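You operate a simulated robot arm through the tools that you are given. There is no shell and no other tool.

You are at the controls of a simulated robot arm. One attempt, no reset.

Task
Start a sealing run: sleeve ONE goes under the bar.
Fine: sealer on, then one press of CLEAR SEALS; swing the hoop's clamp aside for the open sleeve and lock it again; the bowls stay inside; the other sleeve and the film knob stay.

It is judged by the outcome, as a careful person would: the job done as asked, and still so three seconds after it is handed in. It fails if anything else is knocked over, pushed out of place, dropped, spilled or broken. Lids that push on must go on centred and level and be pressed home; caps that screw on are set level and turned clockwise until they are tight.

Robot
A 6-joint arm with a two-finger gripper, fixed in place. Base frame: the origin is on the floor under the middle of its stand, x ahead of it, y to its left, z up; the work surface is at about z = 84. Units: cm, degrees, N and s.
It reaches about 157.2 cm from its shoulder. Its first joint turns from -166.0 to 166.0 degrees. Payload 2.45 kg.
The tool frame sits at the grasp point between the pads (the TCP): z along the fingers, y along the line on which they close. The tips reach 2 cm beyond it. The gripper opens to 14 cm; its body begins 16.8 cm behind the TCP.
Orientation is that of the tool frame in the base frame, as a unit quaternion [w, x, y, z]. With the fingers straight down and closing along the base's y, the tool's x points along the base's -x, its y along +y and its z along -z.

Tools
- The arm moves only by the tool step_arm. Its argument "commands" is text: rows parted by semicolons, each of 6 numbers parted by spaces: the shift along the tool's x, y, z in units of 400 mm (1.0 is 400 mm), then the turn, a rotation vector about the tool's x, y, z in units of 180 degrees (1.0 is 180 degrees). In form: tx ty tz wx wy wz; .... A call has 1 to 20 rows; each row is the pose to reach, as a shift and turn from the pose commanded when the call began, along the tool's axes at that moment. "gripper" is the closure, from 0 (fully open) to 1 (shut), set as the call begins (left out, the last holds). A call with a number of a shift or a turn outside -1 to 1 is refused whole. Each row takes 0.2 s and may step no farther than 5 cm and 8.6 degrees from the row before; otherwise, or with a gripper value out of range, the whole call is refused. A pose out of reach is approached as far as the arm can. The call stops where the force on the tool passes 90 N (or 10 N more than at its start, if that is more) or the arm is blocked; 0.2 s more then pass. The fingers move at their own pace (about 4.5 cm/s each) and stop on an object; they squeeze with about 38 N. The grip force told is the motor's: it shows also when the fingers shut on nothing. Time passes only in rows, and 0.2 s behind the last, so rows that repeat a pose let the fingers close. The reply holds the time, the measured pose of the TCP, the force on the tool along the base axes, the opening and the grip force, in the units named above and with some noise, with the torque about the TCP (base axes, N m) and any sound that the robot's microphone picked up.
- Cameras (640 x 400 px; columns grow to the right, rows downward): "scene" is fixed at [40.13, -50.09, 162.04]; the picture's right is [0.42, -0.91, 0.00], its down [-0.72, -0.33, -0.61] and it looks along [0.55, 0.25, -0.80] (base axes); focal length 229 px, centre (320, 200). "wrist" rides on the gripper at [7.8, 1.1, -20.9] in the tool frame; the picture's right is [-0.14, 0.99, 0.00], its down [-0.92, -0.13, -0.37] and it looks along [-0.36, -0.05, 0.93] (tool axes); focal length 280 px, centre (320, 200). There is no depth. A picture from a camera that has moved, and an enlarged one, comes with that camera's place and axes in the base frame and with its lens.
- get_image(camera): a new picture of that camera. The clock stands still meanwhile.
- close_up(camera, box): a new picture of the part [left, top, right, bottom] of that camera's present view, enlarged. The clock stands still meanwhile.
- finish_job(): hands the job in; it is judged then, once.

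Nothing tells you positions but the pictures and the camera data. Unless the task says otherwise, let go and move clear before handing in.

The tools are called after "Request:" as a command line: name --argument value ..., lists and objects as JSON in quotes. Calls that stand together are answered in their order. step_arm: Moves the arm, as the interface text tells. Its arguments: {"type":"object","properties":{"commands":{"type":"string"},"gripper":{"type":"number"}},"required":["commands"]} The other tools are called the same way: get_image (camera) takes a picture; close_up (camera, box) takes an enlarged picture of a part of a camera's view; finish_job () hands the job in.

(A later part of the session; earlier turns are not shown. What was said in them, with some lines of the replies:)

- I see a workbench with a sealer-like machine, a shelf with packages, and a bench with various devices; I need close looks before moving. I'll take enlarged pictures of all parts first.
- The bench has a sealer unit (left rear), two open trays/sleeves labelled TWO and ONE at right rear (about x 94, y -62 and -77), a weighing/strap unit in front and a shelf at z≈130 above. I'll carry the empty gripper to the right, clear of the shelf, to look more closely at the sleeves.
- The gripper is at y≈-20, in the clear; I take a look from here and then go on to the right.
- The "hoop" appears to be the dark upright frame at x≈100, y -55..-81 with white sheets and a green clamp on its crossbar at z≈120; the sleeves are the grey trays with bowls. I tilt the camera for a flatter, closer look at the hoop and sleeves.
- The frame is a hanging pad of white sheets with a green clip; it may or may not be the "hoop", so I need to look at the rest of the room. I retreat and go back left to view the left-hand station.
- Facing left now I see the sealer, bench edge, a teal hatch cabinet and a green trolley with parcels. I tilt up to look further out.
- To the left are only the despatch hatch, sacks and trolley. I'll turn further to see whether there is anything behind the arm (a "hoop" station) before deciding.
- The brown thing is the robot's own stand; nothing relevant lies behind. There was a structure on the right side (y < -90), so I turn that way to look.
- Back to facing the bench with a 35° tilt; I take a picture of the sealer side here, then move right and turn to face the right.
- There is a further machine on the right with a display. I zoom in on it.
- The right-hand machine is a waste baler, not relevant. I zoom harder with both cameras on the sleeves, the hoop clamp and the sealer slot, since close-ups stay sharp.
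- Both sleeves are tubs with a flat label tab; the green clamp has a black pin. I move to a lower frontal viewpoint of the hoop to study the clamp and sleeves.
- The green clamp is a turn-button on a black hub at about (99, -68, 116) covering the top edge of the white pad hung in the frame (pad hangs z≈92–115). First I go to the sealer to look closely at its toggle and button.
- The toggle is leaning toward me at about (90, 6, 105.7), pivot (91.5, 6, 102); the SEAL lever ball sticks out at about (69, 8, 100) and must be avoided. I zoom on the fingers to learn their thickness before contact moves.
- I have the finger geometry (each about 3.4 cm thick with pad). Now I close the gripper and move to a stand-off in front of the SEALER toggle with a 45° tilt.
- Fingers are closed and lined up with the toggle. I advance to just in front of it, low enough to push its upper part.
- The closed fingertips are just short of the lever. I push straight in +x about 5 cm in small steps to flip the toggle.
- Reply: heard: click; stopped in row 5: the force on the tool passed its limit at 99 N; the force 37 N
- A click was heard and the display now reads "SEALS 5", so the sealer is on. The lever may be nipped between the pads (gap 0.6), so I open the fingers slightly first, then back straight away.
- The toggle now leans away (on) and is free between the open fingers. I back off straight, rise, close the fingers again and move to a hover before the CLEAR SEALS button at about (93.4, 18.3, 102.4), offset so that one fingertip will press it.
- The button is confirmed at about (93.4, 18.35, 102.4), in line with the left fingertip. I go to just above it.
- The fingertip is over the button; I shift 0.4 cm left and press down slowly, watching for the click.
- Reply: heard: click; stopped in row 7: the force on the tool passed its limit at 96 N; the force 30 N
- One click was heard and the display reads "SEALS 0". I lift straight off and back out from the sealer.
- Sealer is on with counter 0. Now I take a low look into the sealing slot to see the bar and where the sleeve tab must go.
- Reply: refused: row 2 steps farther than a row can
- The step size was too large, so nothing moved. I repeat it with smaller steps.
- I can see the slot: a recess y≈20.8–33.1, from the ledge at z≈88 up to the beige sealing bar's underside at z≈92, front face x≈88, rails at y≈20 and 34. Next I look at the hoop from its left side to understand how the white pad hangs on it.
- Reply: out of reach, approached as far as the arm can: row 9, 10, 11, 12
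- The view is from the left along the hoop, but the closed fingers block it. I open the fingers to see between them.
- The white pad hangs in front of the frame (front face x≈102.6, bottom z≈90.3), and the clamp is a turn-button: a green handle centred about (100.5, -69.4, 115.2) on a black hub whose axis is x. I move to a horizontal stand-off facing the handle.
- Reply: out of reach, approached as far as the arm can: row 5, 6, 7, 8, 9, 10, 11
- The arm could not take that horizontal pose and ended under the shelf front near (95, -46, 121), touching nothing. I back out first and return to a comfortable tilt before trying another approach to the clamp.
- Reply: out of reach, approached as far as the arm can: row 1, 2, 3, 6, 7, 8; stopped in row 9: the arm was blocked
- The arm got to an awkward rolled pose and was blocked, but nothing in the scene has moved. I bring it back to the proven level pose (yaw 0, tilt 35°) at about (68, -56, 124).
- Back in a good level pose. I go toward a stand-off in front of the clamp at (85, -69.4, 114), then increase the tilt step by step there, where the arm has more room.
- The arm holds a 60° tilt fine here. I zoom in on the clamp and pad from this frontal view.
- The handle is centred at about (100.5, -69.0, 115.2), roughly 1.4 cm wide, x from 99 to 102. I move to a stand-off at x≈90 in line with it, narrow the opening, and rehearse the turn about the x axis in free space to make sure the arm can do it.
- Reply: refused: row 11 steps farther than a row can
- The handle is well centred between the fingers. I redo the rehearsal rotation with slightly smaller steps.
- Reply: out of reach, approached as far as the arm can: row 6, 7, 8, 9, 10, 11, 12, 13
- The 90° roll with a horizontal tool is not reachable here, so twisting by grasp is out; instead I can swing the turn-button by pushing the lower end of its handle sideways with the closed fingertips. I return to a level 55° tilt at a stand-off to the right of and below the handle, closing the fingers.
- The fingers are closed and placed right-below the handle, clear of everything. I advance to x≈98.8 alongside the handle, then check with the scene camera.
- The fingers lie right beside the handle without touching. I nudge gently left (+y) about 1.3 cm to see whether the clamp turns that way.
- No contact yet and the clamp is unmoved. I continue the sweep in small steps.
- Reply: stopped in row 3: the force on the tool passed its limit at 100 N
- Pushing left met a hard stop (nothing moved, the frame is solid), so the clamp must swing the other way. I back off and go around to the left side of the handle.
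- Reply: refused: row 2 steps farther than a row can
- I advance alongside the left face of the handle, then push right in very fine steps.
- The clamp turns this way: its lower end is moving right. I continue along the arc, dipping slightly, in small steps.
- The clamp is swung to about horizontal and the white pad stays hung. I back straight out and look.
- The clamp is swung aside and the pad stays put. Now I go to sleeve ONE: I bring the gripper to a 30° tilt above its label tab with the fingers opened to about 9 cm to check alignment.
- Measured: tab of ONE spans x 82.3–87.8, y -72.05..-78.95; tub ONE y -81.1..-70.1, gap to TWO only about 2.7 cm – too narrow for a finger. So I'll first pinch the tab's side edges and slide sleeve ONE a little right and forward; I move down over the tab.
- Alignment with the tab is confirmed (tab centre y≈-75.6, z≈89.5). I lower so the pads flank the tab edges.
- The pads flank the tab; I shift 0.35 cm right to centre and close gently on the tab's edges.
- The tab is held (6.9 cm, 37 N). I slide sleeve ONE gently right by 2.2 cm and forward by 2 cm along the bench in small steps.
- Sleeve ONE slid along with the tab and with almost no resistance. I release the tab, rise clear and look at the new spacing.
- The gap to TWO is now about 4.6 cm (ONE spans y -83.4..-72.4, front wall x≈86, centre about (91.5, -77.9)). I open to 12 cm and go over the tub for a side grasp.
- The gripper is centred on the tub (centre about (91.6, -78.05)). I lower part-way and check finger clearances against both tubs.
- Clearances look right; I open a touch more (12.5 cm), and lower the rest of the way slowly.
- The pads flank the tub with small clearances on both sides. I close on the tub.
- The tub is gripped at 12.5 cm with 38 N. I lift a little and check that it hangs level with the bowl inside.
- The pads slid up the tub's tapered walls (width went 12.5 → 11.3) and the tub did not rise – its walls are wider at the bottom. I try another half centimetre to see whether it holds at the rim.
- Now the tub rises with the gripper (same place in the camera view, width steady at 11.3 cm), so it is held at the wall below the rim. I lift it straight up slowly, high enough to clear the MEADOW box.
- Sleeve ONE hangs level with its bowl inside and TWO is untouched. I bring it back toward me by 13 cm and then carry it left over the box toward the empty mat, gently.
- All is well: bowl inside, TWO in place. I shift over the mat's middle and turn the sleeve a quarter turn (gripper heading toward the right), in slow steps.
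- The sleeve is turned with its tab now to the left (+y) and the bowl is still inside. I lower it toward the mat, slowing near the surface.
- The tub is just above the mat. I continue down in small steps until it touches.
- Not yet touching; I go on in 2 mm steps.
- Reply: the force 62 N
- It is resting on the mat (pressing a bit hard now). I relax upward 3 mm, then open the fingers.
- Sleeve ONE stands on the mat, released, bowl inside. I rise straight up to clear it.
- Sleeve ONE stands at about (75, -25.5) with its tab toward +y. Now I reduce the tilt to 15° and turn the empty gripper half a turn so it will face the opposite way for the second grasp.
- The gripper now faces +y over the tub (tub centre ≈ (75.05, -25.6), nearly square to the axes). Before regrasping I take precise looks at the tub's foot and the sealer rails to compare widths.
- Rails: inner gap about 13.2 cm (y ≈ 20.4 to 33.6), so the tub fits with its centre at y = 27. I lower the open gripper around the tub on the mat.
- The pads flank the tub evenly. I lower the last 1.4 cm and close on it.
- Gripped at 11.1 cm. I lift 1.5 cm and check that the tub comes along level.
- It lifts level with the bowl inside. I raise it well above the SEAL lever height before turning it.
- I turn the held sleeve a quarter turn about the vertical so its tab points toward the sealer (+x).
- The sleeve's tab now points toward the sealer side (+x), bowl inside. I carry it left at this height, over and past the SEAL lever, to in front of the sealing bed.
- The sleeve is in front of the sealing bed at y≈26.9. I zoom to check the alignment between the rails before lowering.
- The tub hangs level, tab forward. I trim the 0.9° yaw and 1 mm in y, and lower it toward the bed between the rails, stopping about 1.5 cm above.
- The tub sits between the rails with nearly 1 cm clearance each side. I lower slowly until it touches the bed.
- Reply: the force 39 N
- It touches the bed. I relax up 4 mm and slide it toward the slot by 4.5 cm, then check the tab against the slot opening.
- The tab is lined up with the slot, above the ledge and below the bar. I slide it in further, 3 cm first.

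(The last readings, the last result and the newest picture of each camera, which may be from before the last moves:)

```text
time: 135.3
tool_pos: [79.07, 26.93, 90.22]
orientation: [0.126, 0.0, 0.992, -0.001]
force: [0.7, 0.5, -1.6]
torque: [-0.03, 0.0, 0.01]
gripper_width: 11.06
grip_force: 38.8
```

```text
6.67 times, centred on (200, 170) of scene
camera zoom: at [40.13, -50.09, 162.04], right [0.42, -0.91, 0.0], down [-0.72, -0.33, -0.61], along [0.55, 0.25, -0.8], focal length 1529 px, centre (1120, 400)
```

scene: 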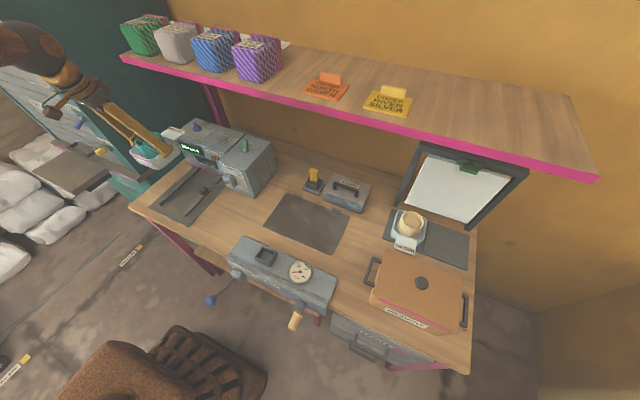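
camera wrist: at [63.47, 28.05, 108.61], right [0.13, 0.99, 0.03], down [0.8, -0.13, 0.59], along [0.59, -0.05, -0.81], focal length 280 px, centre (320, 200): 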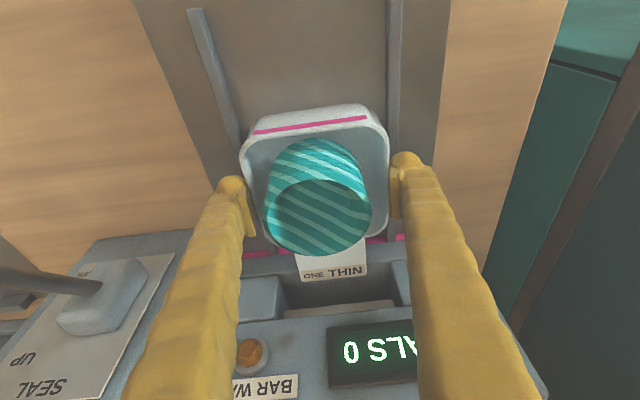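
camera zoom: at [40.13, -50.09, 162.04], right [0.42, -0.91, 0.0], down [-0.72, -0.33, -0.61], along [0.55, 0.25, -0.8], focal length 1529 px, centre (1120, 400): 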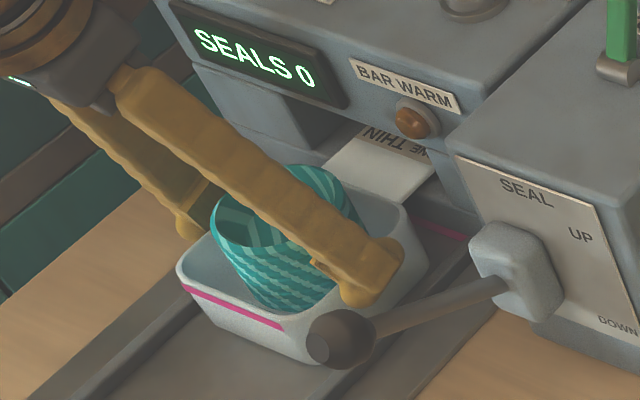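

The tab is going in cleanly with no contact. I push on in small steps until the tub nearly meets the ledge.

Request:
step_arm --commands "-0.0085 0 0.0022 0 0 0; -0.017 0 0.0044 0 0 0; -0.0254 0 0.0066 0 0 0; -0.0339 0 0.0088 0 0 0; -0.0424 0 0.011 0 0 0; -0.0508 0 0.0132 0 0 0; -0.0508 0 0.0132 0 0 0"

Request:
close_up --camera "wrist" --box '[220, 180, 440, 310]'

Request:
close_up --camera "scene" --box '[160, 140, 240, 200]'

```text
time: 136.9
tool_pos: [81.17, 26.85, 90.29]
orientation: [0.125, 0.001, 0.992, -0.002]
force: [-16.7, 0.8, 2.0]
torque: [0.17, 0.36, 0.48]
gripper_width: 11.02
grip_force: 38.0
```

```text
2.91 times, centred on (330, 245) of wrist
camera zoom: at [68.51, 28.01, 108.61], right [0.13, 0.99, 0.03], down [0.8, -0.13, 0.59], along [0.59, -0.05, -0.81], focal length 816 px, centre (291, 69)
```

zoom: 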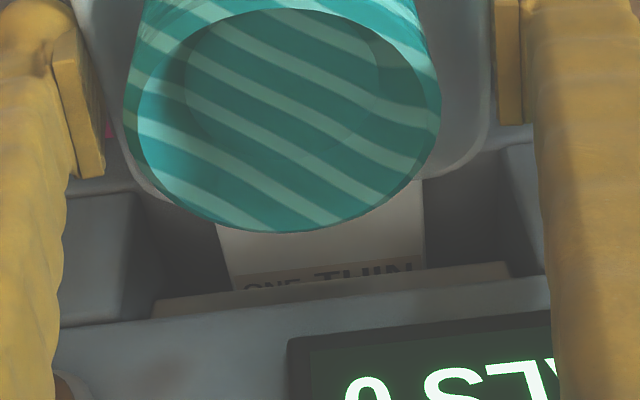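

```text
6.67 times, centred on (200, 170) of scene
camera zoom: at [40.13, -50.09, 162.04], right [0.42, -0.91, 0.0], down [-0.72, -0.33, -0.61], along [0.55, 0.25, -0.8], focal length 1529 px, centre (1120, 400)
```

zoom: 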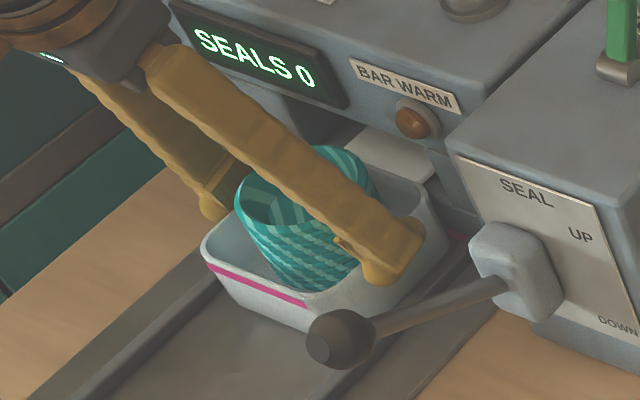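

The tub has met the ledge (17 N) with its tab under the bar. I ease back 1 mm, set it down the last 2 mm, and open the fingers.

Request:
step_arm --commands "0.003 0 -0.0008 0 0 0; 0.0038 0 0.0016 0 0 0; 0.0043 0 0.004 0 0 0; 0.0043 0 0.004 0 0 0"

Request:
step_arm --commands "0 0 0 0 0 0; 0 0 0 0 0 0; 0 0 0 0 0 0; 0 0 0 0 0 0" --gripper 0.107

Request:
close_up --camera "scene" --box '[160, 140, 240, 200]'

Request:
get_image --camera "wrist"

```text
time: 137.9
tool_pos: [81.07, 26.86, 90.12]
orientation: [0.127, 0.0, 0.992, -0.002]
force: [1.3, 0.0, 0.9]
torque: [0.18, -0.18, -0.06]
gripper_width: 11.03
grip_force: 38.0
```

```text
time: 138.9
tool_pos: [81.07, 26.95, 90.03]
orientation: [0.127, 0.0, 0.992, -0.001]
force: [-0.4, 0.4, 1.1]
torque: [-0.02, 0.0, -0.03]
gripper_width: 12.52
grip_force: 0.1
```

```text
6.67 times, centred on (200, 170) of scene
camera zoom: at [40.13, -50.09, 162.04], right [0.42, -0.91, 0.0], down [-0.72, -0.33, -0.61], along [0.55, 0.25, -0.8], focal length 1529 px, centre (1120, 400)
```

zoom: 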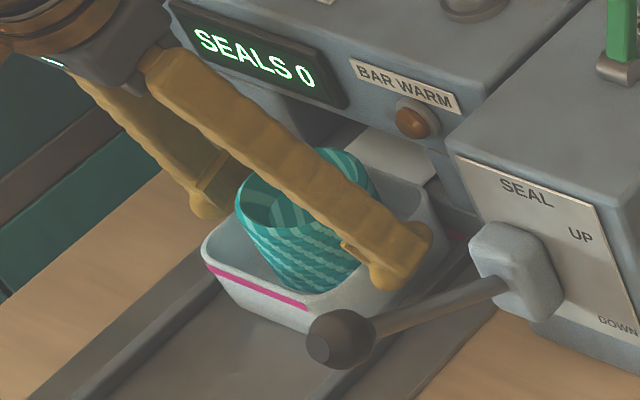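

```text
taken
camera wrist: at [68.43, 28.04, 108.4], right [0.13, 0.99, 0.03], down [0.8, -0.13, 0.59], along [0.59, -0.05, -0.81], focal length 280 px, centre (320, 200)
```

wrist: 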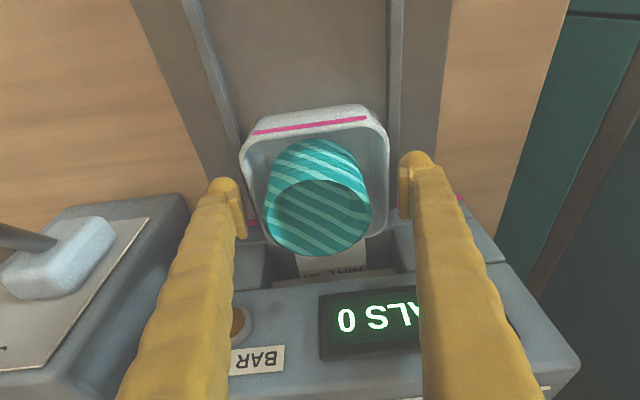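

Released and resting on the bed. I rise straight up slowly, clear of the tub and bowl.

Request:
step_arm --commands "-0.006 0 -0.024 0 0 0; -0.019 0 -0.073 0 0 0; -0.038 0 -0.145 0 0 0; -0.063 0 -0.242 0 0 0; -0.088 0 -0.339 0 0 0; -0.107 0 -0.412 0 0 0; -0.126 0 -0.484 0 0 0; -0.126 0 -0.484 0 0 0"

Request:
get_image --camera "wrist"

Request:
close_up --camera "scene" --box '[140, 120, 260, 220]'

Request:
close_up --camera "wrist" --box '[220, 60, 420, 200]'

```text
time: 140.8
tool_pos: [81.28, 26.93, 110.06]
orientation: [0.126, 0.0, 0.992, -0.001]
force: [0.7, 0.3, -0.2]
torque: [-0.01, -0.03, 0.02]
gripper_width: 12.48
grip_force: 0.0
```

```text
taken
camera wrist: at [68.55, 28.06, 128.38], right [0.13, 0.99, 0.03], down [0.8, -0.13, 0.59], along [0.59, -0.05, -0.81], focal length 280 px, centre (320, 200)
```

wrist: 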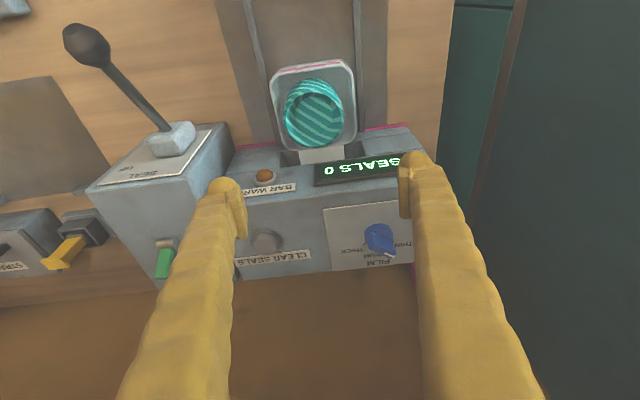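

```text
4.00 times, centred on (200, 170) of scene
camera zoom: at [40.13, -50.09, 162.04], right [0.42, -0.91, 0.0], down [-0.72, -0.33, -0.61], along [0.55, 0.25, -0.8], focal length 918 px, centre (800, 320)
```

zoom: 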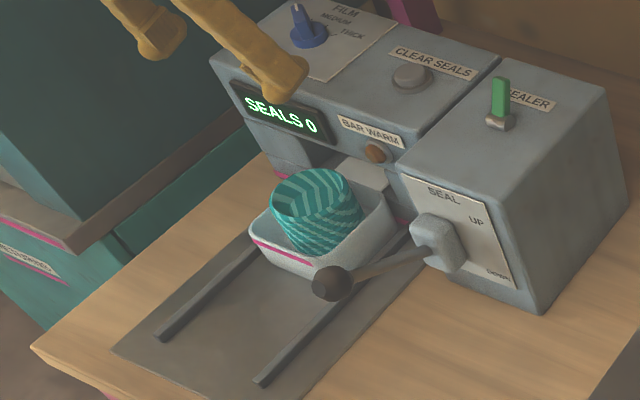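

```text
2.86 times, centred on (320, 130) of wrist
camera zoom: at [68.55, 28.06, 128.38], right [0.13, 0.99, 0.03], down [0.8, -0.13, 0.59], along [0.59, -0.05, -0.81], focal length 801 px, centre (320, 400)
```

zoom: 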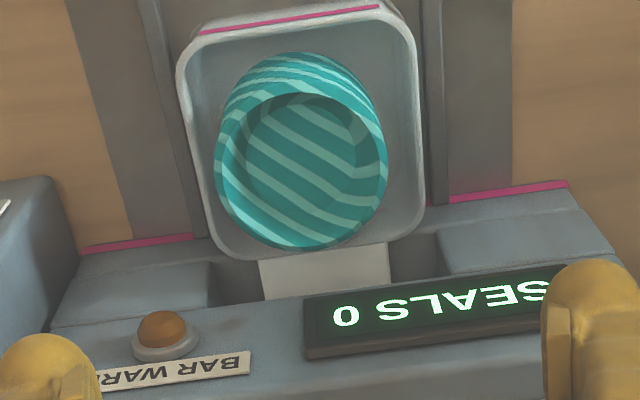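

Sleeve ONE rests on the bed with its tab under the bar, counter 0, knob untouched. Now I leave and go back to the hoop to lock its clamp again, closing the fingers on the way.

Request:
step_arm --commands "0.065 0 -0.055 0 0 0; 0.13 0 -0.11 0 0 0; 0.195 0 -0.165 0 0 0; 0.253 0 -0.22 0 0 0; 0.253 -0.12 -0.22 0 0 0; 0.253 -0.24 -0.22 0 0 0; 0.253 -0.36 -0.22 0 0 0; 0.253 -0.48 -0.22 0 0 0; 0.253 -0.6 -0.22 0 0 0; 0.253 -0.72 -0.22 0 0 0; 0.253 -0.84 -0.22 0 0 0; 0.253 -0.96 -0.22 0 0 0; 0.253 -1 -0.22 0 0 0" --gripper 1

Request:
step_arm --commands "0 -0.12 0 0 0 0; 0 -0.24 0 0 0 0; 0 -0.36 0 0 0 0; 0 -0.48 0 0 0 0; 0 -0.6 0 0 0 0; 0 -0.72 0 0 0 0; 0 -0.84 0 0 0 0; 0 -0.96 0 0 0 0; 0 -1 0 0 0 0"

Request:
get_image --camera "scene"

```text
time: 143.6
tool_pos: [69.06, -13.11, 116.2]
orientation: [0.126, 0.001, 0.992, -0.002]
force: [-0.1, 0.9, 0.5]
torque: [0.06, 0.03, -0.04]
gripper_width: 0.01
grip_force: 29.4
```

```text
time: 145.6
tool_pos: [69.18, -53.09, 116.43]
orientation: [0.126, 0.0, 0.992, -0.002]
force: [-0.2, -0.6, 0.4]
torque: [-0.02, -0.01, 0.01]
gripper_width: 0.02
grip_force: 29.3
```

```text
taken
```

scene: 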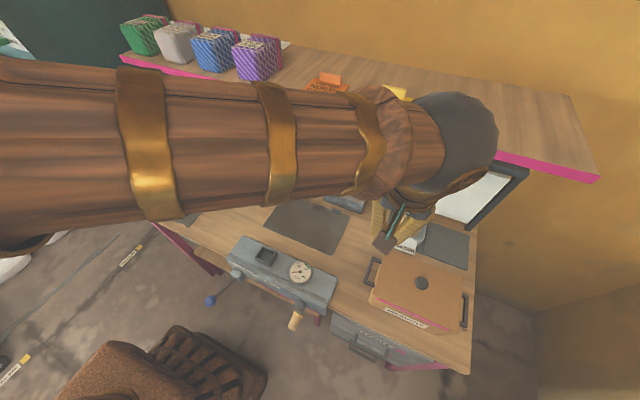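

I swing over to the stand-off in front of the clamp with a 55° tilt.

Request:
step_arm --commands "-0.048 -0.064 0.0006 0 -0.028 0; -0.095 -0.128 0.0012 0 -0.056 0; -0.143 -0.191 0.002 0 -0.084 0; -0.19 -0.255 0.0025 0 -0.1125 0; -0.238 -0.319 0.003 0 -0.141 0; -0.286 -0.383 0.004 0 -0.169 0; -0.333 -0.446 0.0045 0 -0.197 0; -0.381 -0.51 0.005 0 -0.225 0; -0.381 -0.51 0.005 0 -0.225 0"

Request:
get_image --camera "wrist"

Request:
close_up --camera "scene" --box '[400, 130, 530, 255]'

```text
time: 147.6
tool_pos: [83.87, -73.51, 119.91]
orientation: [0.462, -0.001, 0.887, -0.001]
force: [-0.2, 0.0, -0.7]
torque: [-0.02, -0.02, -0.01]
gripper_width: 0.0
grip_force: 29.8
```

```text
taken
camera wrist: at [62.34, -72.43, 125.53], right [0.08, 0.99, 0.11], down [0.23, -0.13, 0.97], along [0.97, -0.05, -0.23], focal length 280 px, centre (320, 200)
```

wrist: 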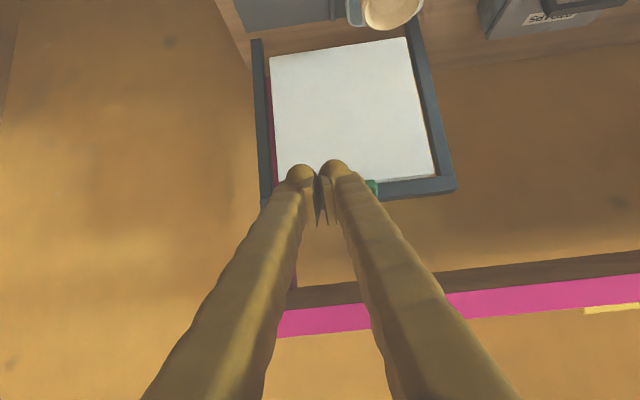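

```text
3.20 times, centred on (465, 192) of scene
camera zoom: at [40.13, -50.09, 162.04], right [0.42, -0.91, 0.0], down [-0.72, -0.33, -0.61], along [0.55, 0.25, -0.8], focal length 734 px, centre (-144, 224)
```

zoom: 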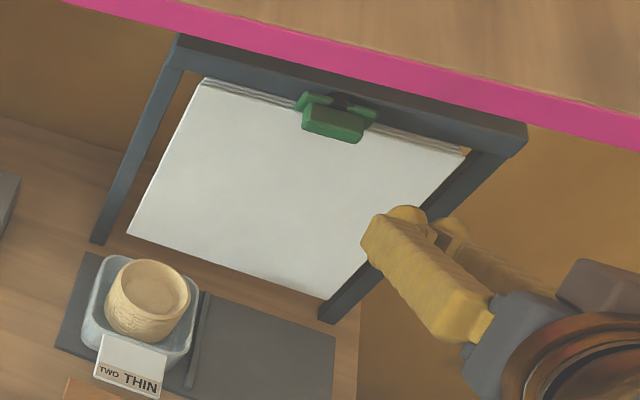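

The clamp is horizontal. Pressing it down from above would bring the fingers too near the shelf edge, so I'll lift its left end from below first, then push the lower end home from the right. I go to below its left half.

Request:
step_arm --commands "0.034 0.048 0.04 0 0 0; 0.068 0.096 0.08 0 0 0; 0.102 0.144 0.12 0 0 0; 0.1355 0.1925 0.16 0 0 0; 0.1355 0.1925 0.16 0 0 0"

Request:
step_arm --commands "-0.046 0 0.0655 0 0 0; -0.092 0 0.131 0 0 0; -0.138 0 0.1965 0 0 0; -0.1846 0 0.262 0 0 0; -0.1846 0 0.262 0 0 0"

Request:
close_up --camera "scene" --box '[430, 140, 520, 200]'

Request:
close_up --camera "wrist" --box '[240, 140, 400, 260]'

```text
time: 148.8
tool_pos: [86.05, -65.68, 111.74]
orientation: [0.462, -0.001, 0.887, -0.002]
force: [0.6, 0.2, 0.9]
torque: [0.03, 0.0, 0.0]
gripper_width: 0.0
grip_force: 29.4
```

```text
time: 149.9
tool_pos: [98.85, -65.8, 111.91]
orientation: [0.462, 0.0, 0.887, -0.001]
force: [0.0, -0.8, -0.6]
torque: [-0.03, -0.01, 0.03]
gripper_width: 0.0
grip_force: 29.7
```

```text
6.67 times, centred on (475, 170) of scene
camera zoom: at [40.13, -50.09, 162.04], right [0.42, -0.91, 0.0], down [-0.72, -0.33, -0.61], along [0.55, 0.25, -0.8], focal length 1529 px, centre (-713, 400)
```

zoom: 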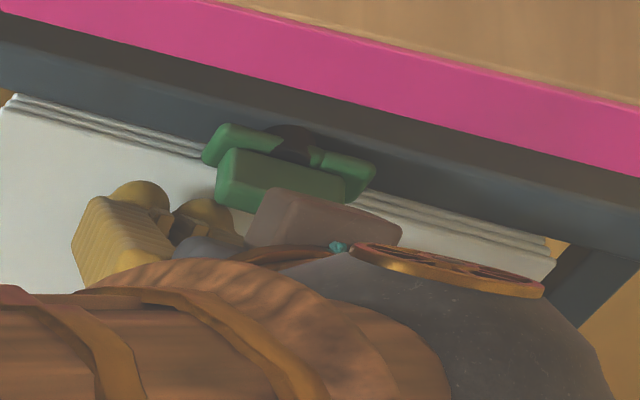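

```text
3.33 times, centred on (320, 200) of wrist
camera zoom: at [77.32, -64.7, 117.48], right [0.08, 0.99, 0.11], down [0.23, -0.12, 0.97], along [0.97, -0.05, -0.23], focal length 935 px, centre (320, 200)
```

zoom: 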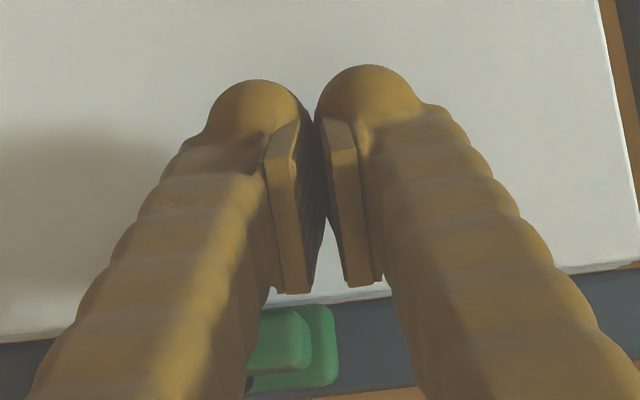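

The fingertips are beneath the clamp's left half. I raise gently in 3 mm steps.

Request:
step_arm --commands "-0.0061 0 -0.0043 0 0 0; -0.0123 0 -0.0087 0 0 0; -0.0184 0 -0.013 0 0 0; -0.0246 0 -0.0173 0 0 0; -0.0307 0 -0.0216 0 0 0; -0.0368 0.001 -0.026 0 0 0; -0.043 0.003 -0.0303 0 0 0; -0.0491 0.006 -0.0346 0 0 0"

Request:
close_up --camera "scene" --box '[430, 140, 520, 200]'

Request:
close_up --camera "wrist" --box '[240, 140, 400, 260]'

```text
time: 151.8
tool_pos: [98.84, -65.61, 114.3]
orientation: [0.463, -0.001, 0.887, -0.002]
force: [0.6, -0.8, 0.0]
torque: [0.0, -0.02, 0.01]
gripper_width: 0.01
grip_force: 29.4
```

```text
6.67 times, centred on (475, 170) of scene
camera zoom: at [40.13, -50.09, 162.04], right [0.42, -0.91, 0.0], down [-0.72, -0.33, -0.61], along [0.55, 0.25, -0.8], focal length 1529 px, centre (-713, 400)
```

zoom: 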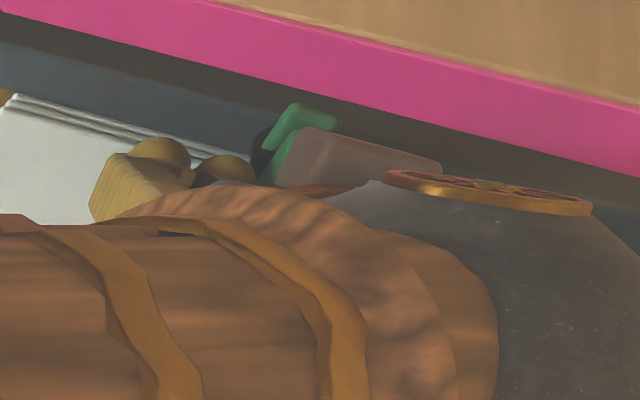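

```text
3.33 times, centred on (320, 200) of wrist
camera zoom: at [77.3, -64.42, 120.0], right [0.08, 0.99, 0.11], down [0.22, -0.12, 0.97], along [0.97, -0.05, -0.23], focal length 935 px, centre (320, 200)
```

zoom: 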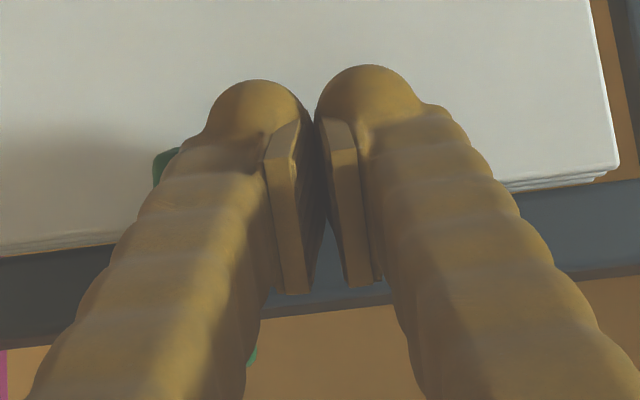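

The clamp seems to have snapped back to vertical. I back straight out and inspect it.

Request:
step_arm --commands "0.0433 0.01 -0.0614 0 0 0; 0.0866 0.02 -0.1228 0 0 0; 0.13 0.02 -0.184 0 0 0; 0.173 0.05 -0.2456 0 0 0; 0.2 0.1 -0.28 0 0 0; 0.2 0.16 -0.28 0 0 0"

Request:
get_image --camera "wrist"

Request:
close_up --camera "wrist" --box '[180, 130, 400, 260]'

Request:
close_up --camera "scene" --box '[430, 140, 520, 200]'

```text
time: 153.2
tool_pos: [84.99, -58.96, 114.15]
orientation: [0.462, -0.001, 0.887, -0.001]
force: [0.4, -0.1, 0.0]
torque: [-0.02, 0.0, 0.02]
gripper_width: 0.01
grip_force: 29.2
```

```text
taken
camera wrist: at [63.54, -57.91, 119.72], right [0.08, 0.99, 0.11], down [0.23, -0.13, 0.97], along [0.97, -0.05, -0.23], focal length 280 px, centre (320, 200)
```

wrist: 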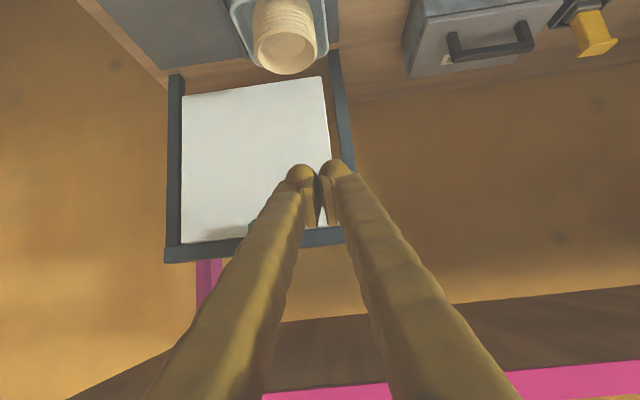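

```text
2.91 times, centred on (290, 195) of wrist
camera zoom: at [63.54, -57.91, 119.72], right [0.08, 0.99, 0.11], down [0.23, -0.13, 0.97], along [0.97, -0.05, -0.23], focal length 816 px, centre (407, 214)
```

zoom: 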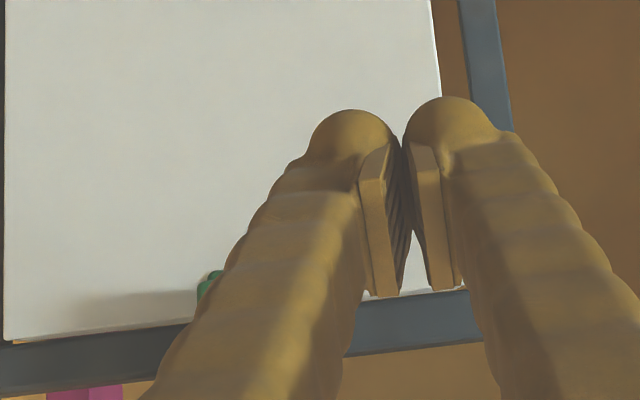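

```text
6.67 times, centred on (475, 170) of scene
camera zoom: at [40.13, -50.09, 162.04], right [0.42, -0.91, 0.0], down [-0.72, -0.33, -0.61], along [0.55, 0.25, -0.8], focal length 1529 px, centre (-713, 400)
```

zoom: 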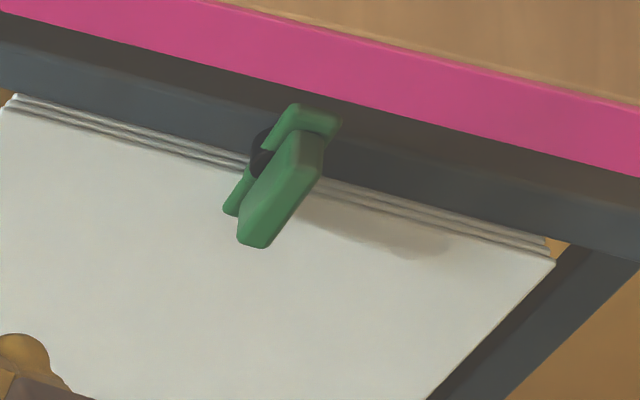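

The clamp is back exactly in its original locked position and the pad is undisturbed. I retreat, level the tool, and go back to view the sealer for a final check.

Request:
step_arm --commands "0.06 0 -0.06 0 0 0; 0.12 0.02 -0.12 0 0.04 0; 0.18 0.05 -0.18 0 0.08 0; 0.22 0.08 -0.25 0 0.12 0; 0.24 0.1 -0.32 0 0.16 0; 0.24 0.1 -0.38 0 0.2 0; 0.24 0.1 -0.42 0 0.22 0; 0.24 0.1 -0.42 0 0.22 0"

Request:
get_image --camera "wrist"

```text
time: 154.9
tool_pos: [65.74, -54.95, 115.82]
orientation: [0.134, 0.0, 0.991, -0.001]
force: [0.6, 0.4, 0.2]
torque: [-0.01, 0.01, 0.03]
gripper_width: 0.02
grip_force: 29.5
```

```text
taken
camera wrist: at [52.83, -53.88, 133.99], right [0.13, 0.99, 0.03], down [0.79, -0.13, 0.6], along [0.6, -0.05, -0.8], focal length 280 px, centre (320, 200)
```

wrist: 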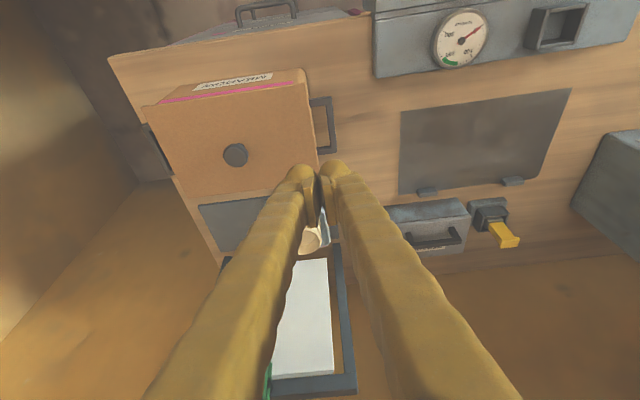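

Request:
step_arm --commands "-0.02 0 -0.08 0 0 0; -0.04 0.05 -0.16 0 0 0; -0.06 0.12 -0.24 0 0 0; -0.08 0.22 -0.3 0 0 0; -0.08 0.34 -0.3 0 0 0; -0.08 0.46 -0.3 0 0 0; -0.08 0.58 -0.3 0 0 0; -0.08 0.7 -0.3 0 0 0; -0.08 0.82 -0.3 0 0 0; -0.08 0.94 -0.3 0 0 0; -0.08 1 -0.3 0 0 0"

Request:
step_arm --commands "0 0.12 0 0 0 0; 0 0.24 0 0 0 0; 0 0.36 0 0 0 0; 0 0.48 0 0 0 0; 0 0.6 0 0 0 0; 0 0.72 0 0 0 0; 0 0.84 0 0 0 0; 0 0.84 0 0 0 0"

Request:
get_image --camera "scene"

Request:
get_image --camera "wrist"

Request:
close_up --camera "scene" --box '[140, 120, 260, 220]'

Request:
close_up --camera "scene" --box '[340, 140, 520, 340]'

```text
time: 157.3
tool_pos: [65.68, -15.04, 128.22]
orientation: [0.133, 0.0, 0.991, -0.002]
force: [0.1, -0.1, -0.4]
torque: [0.01, -0.05, -0.03]
gripper_width: 0.0
grip_force: 29.7
```

```text
time: 159.2
tool_pos: [65.84, 18.67, 128.16]
orientation: [0.135, 0.001, 0.991, -0.002]
force: [-0.4, -0.1, -0.4]
torque: [0.05, 0.02, 0.01]
gripper_width: 0.0
grip_force: 29.3
```

```text
taken
```

scene: 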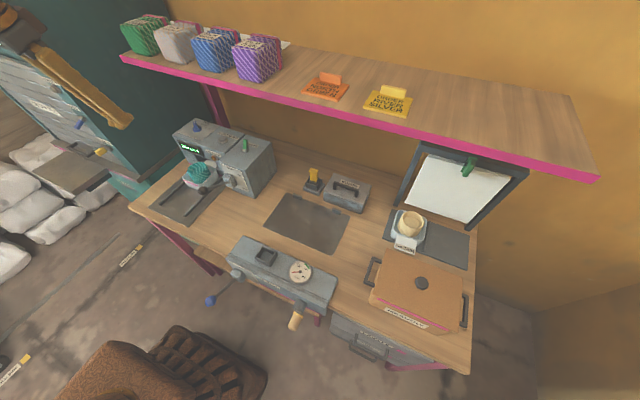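

```text
taken
camera wrist: at [52.79, 19.77, 146.25], right [0.13, 0.99, 0.03], down [0.79, -0.13, 0.6], along [0.6, -0.05, -0.8], focal length 280 px, centre (320, 200)
```

wrist: 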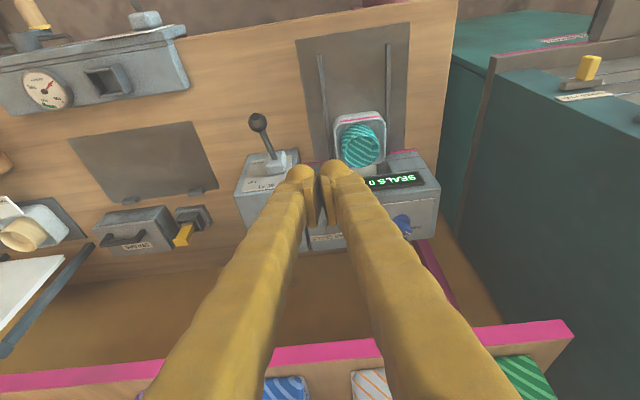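

```text
4.00 times, centred on (200, 170) of scene
camera zoom: at [40.13, -50.09, 162.04], right [0.42, -0.91, 0.0], down [-0.72, -0.33, -0.61], along [0.55, 0.25, -0.8], focal length 918 px, centre (800, 320)
```

zoom: 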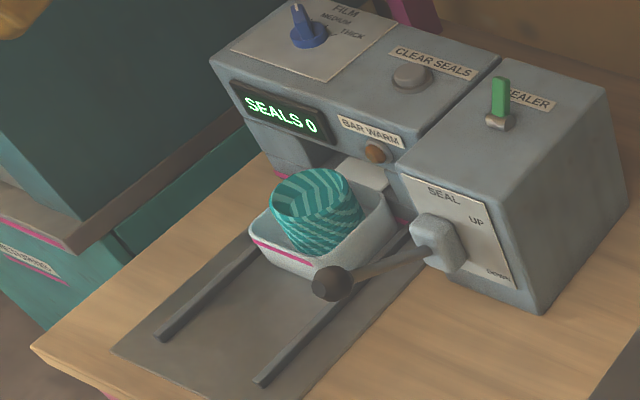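

```text
2.00 times, centred on (430, 240) of scene
camera zoom: at [40.13, -50.09, 162.04], right [0.42, -0.91, 0.0], down [-0.72, -0.33, -0.61], along [0.55, 0.25, -0.8], focal length 459 px, centre (100, 120)
```

zoom: 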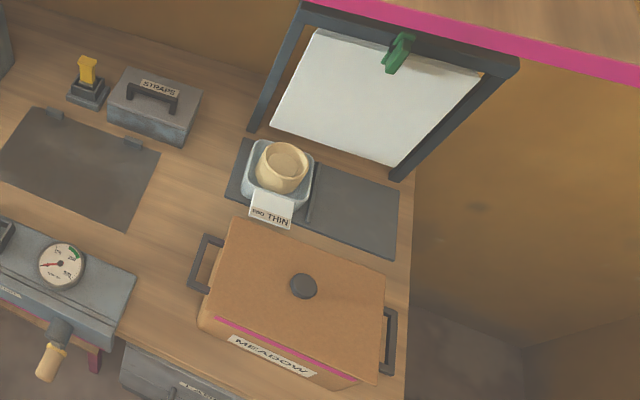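

Everything else is in place: TWO, the box, the pad, clamp vertical, knob on THIN, counter 0. I take a last close look at the tab in the slot.

Request:
close_up --camera "wrist" --box '[320, 100, 440, 200]'

Request:
close_up --camera "scene" --box '[180, 145, 235, 190]'

Request:
close_up --camera "scene" --box '[440, 145, 495, 185]'

```text
4.00 times, centred on (380, 150) of wrist
camera zoom: at [52.79, 19.77, 146.25], right [0.13, 0.99, 0.03], down [0.79, -0.13, 0.6], along [0.6, -0.05, -0.8], focal length 1122 px, centre (80, 400)
```

zoom: 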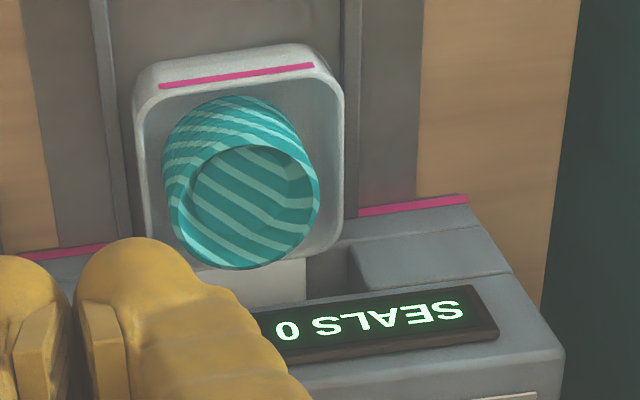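

```text
8.89 times, centred on (208, 168) of scene
camera zoom: at [40.13, -50.09, 162.04], right [0.42, -0.91, 0.0], down [-0.72, -0.33, -0.61], along [0.55, 0.25, -0.8], focal length 2039 px, centre (1320, 489)
```

zoom: 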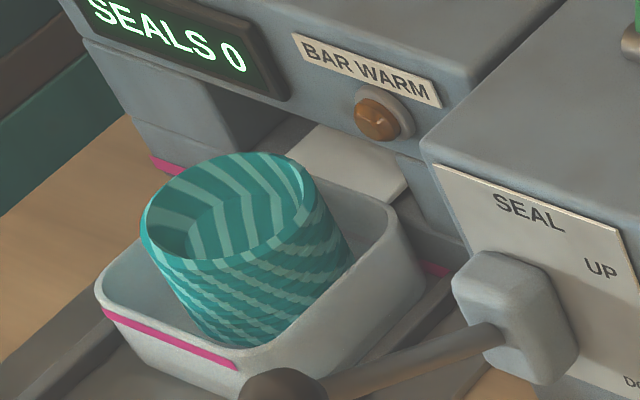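

```text
10.00 times, centred on (468, 165) of scene
camera zoom: at [40.13, -50.09, 162.04], right [0.42, -0.91, 0.0], down [-0.72, -0.33, -0.61], along [0.55, 0.25, -0.8], focal length 2294 px, centre (-1155, 550)
```

zoom: 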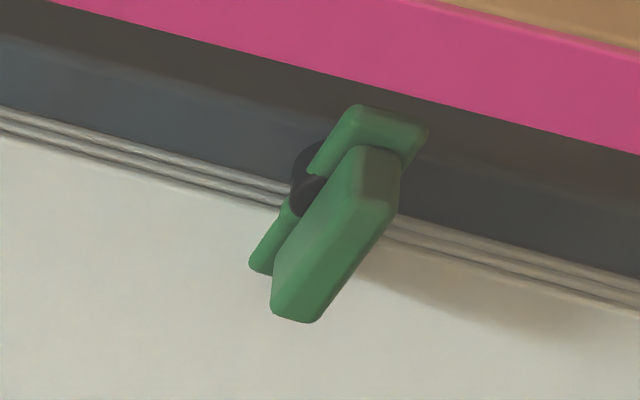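

Sleeve ONE sits between the rails with its tab under the bar and its bowl inside. The sealer is on and the counter reads SEALS 0. The clamp is locked again, and sleeve TWO and the film knob are unchanged. The arm is clear, so I hand the job in.

Request:
finish_job

```text
The job is handed in.
```

I see sleeve ONE standing between the sealer's rails with its tab under the bar and its bowl still inside. I've handed the job in, so nothing comes next; no verdict has come back yet.

- **Sealer:** it is switched on. I pressed CLEAR SEALS once, and the display went from SEALS 5 to SEALS 0. The BAR WARM lamp never clearly lit while I was watching.
- **SEAL lever:** I left it up, since you didn't ask for a seal to be made.
- **Hoop's clamp:** I took this to be the green turn-button on the dark frame holding the white sheets. I swung it aside before taking sleeve ONE. It is now back in its original position, and the sheets did not move. My first push was the wrong way and hit a hard stop at about 100 N; nothing shifted.
- **Sleeve ONE:** the gap to sleeve TWO was too narrow for a finger, so I slid ONE about 2 cm right and forward by its tab before lifting it. I set it down once on the empty mat to turn its tab toward the sealer.
- **Everything else:** sleeve TWO, the film knob (on THIN), the MEADOW box and the items on the shelf look the same as at the start.
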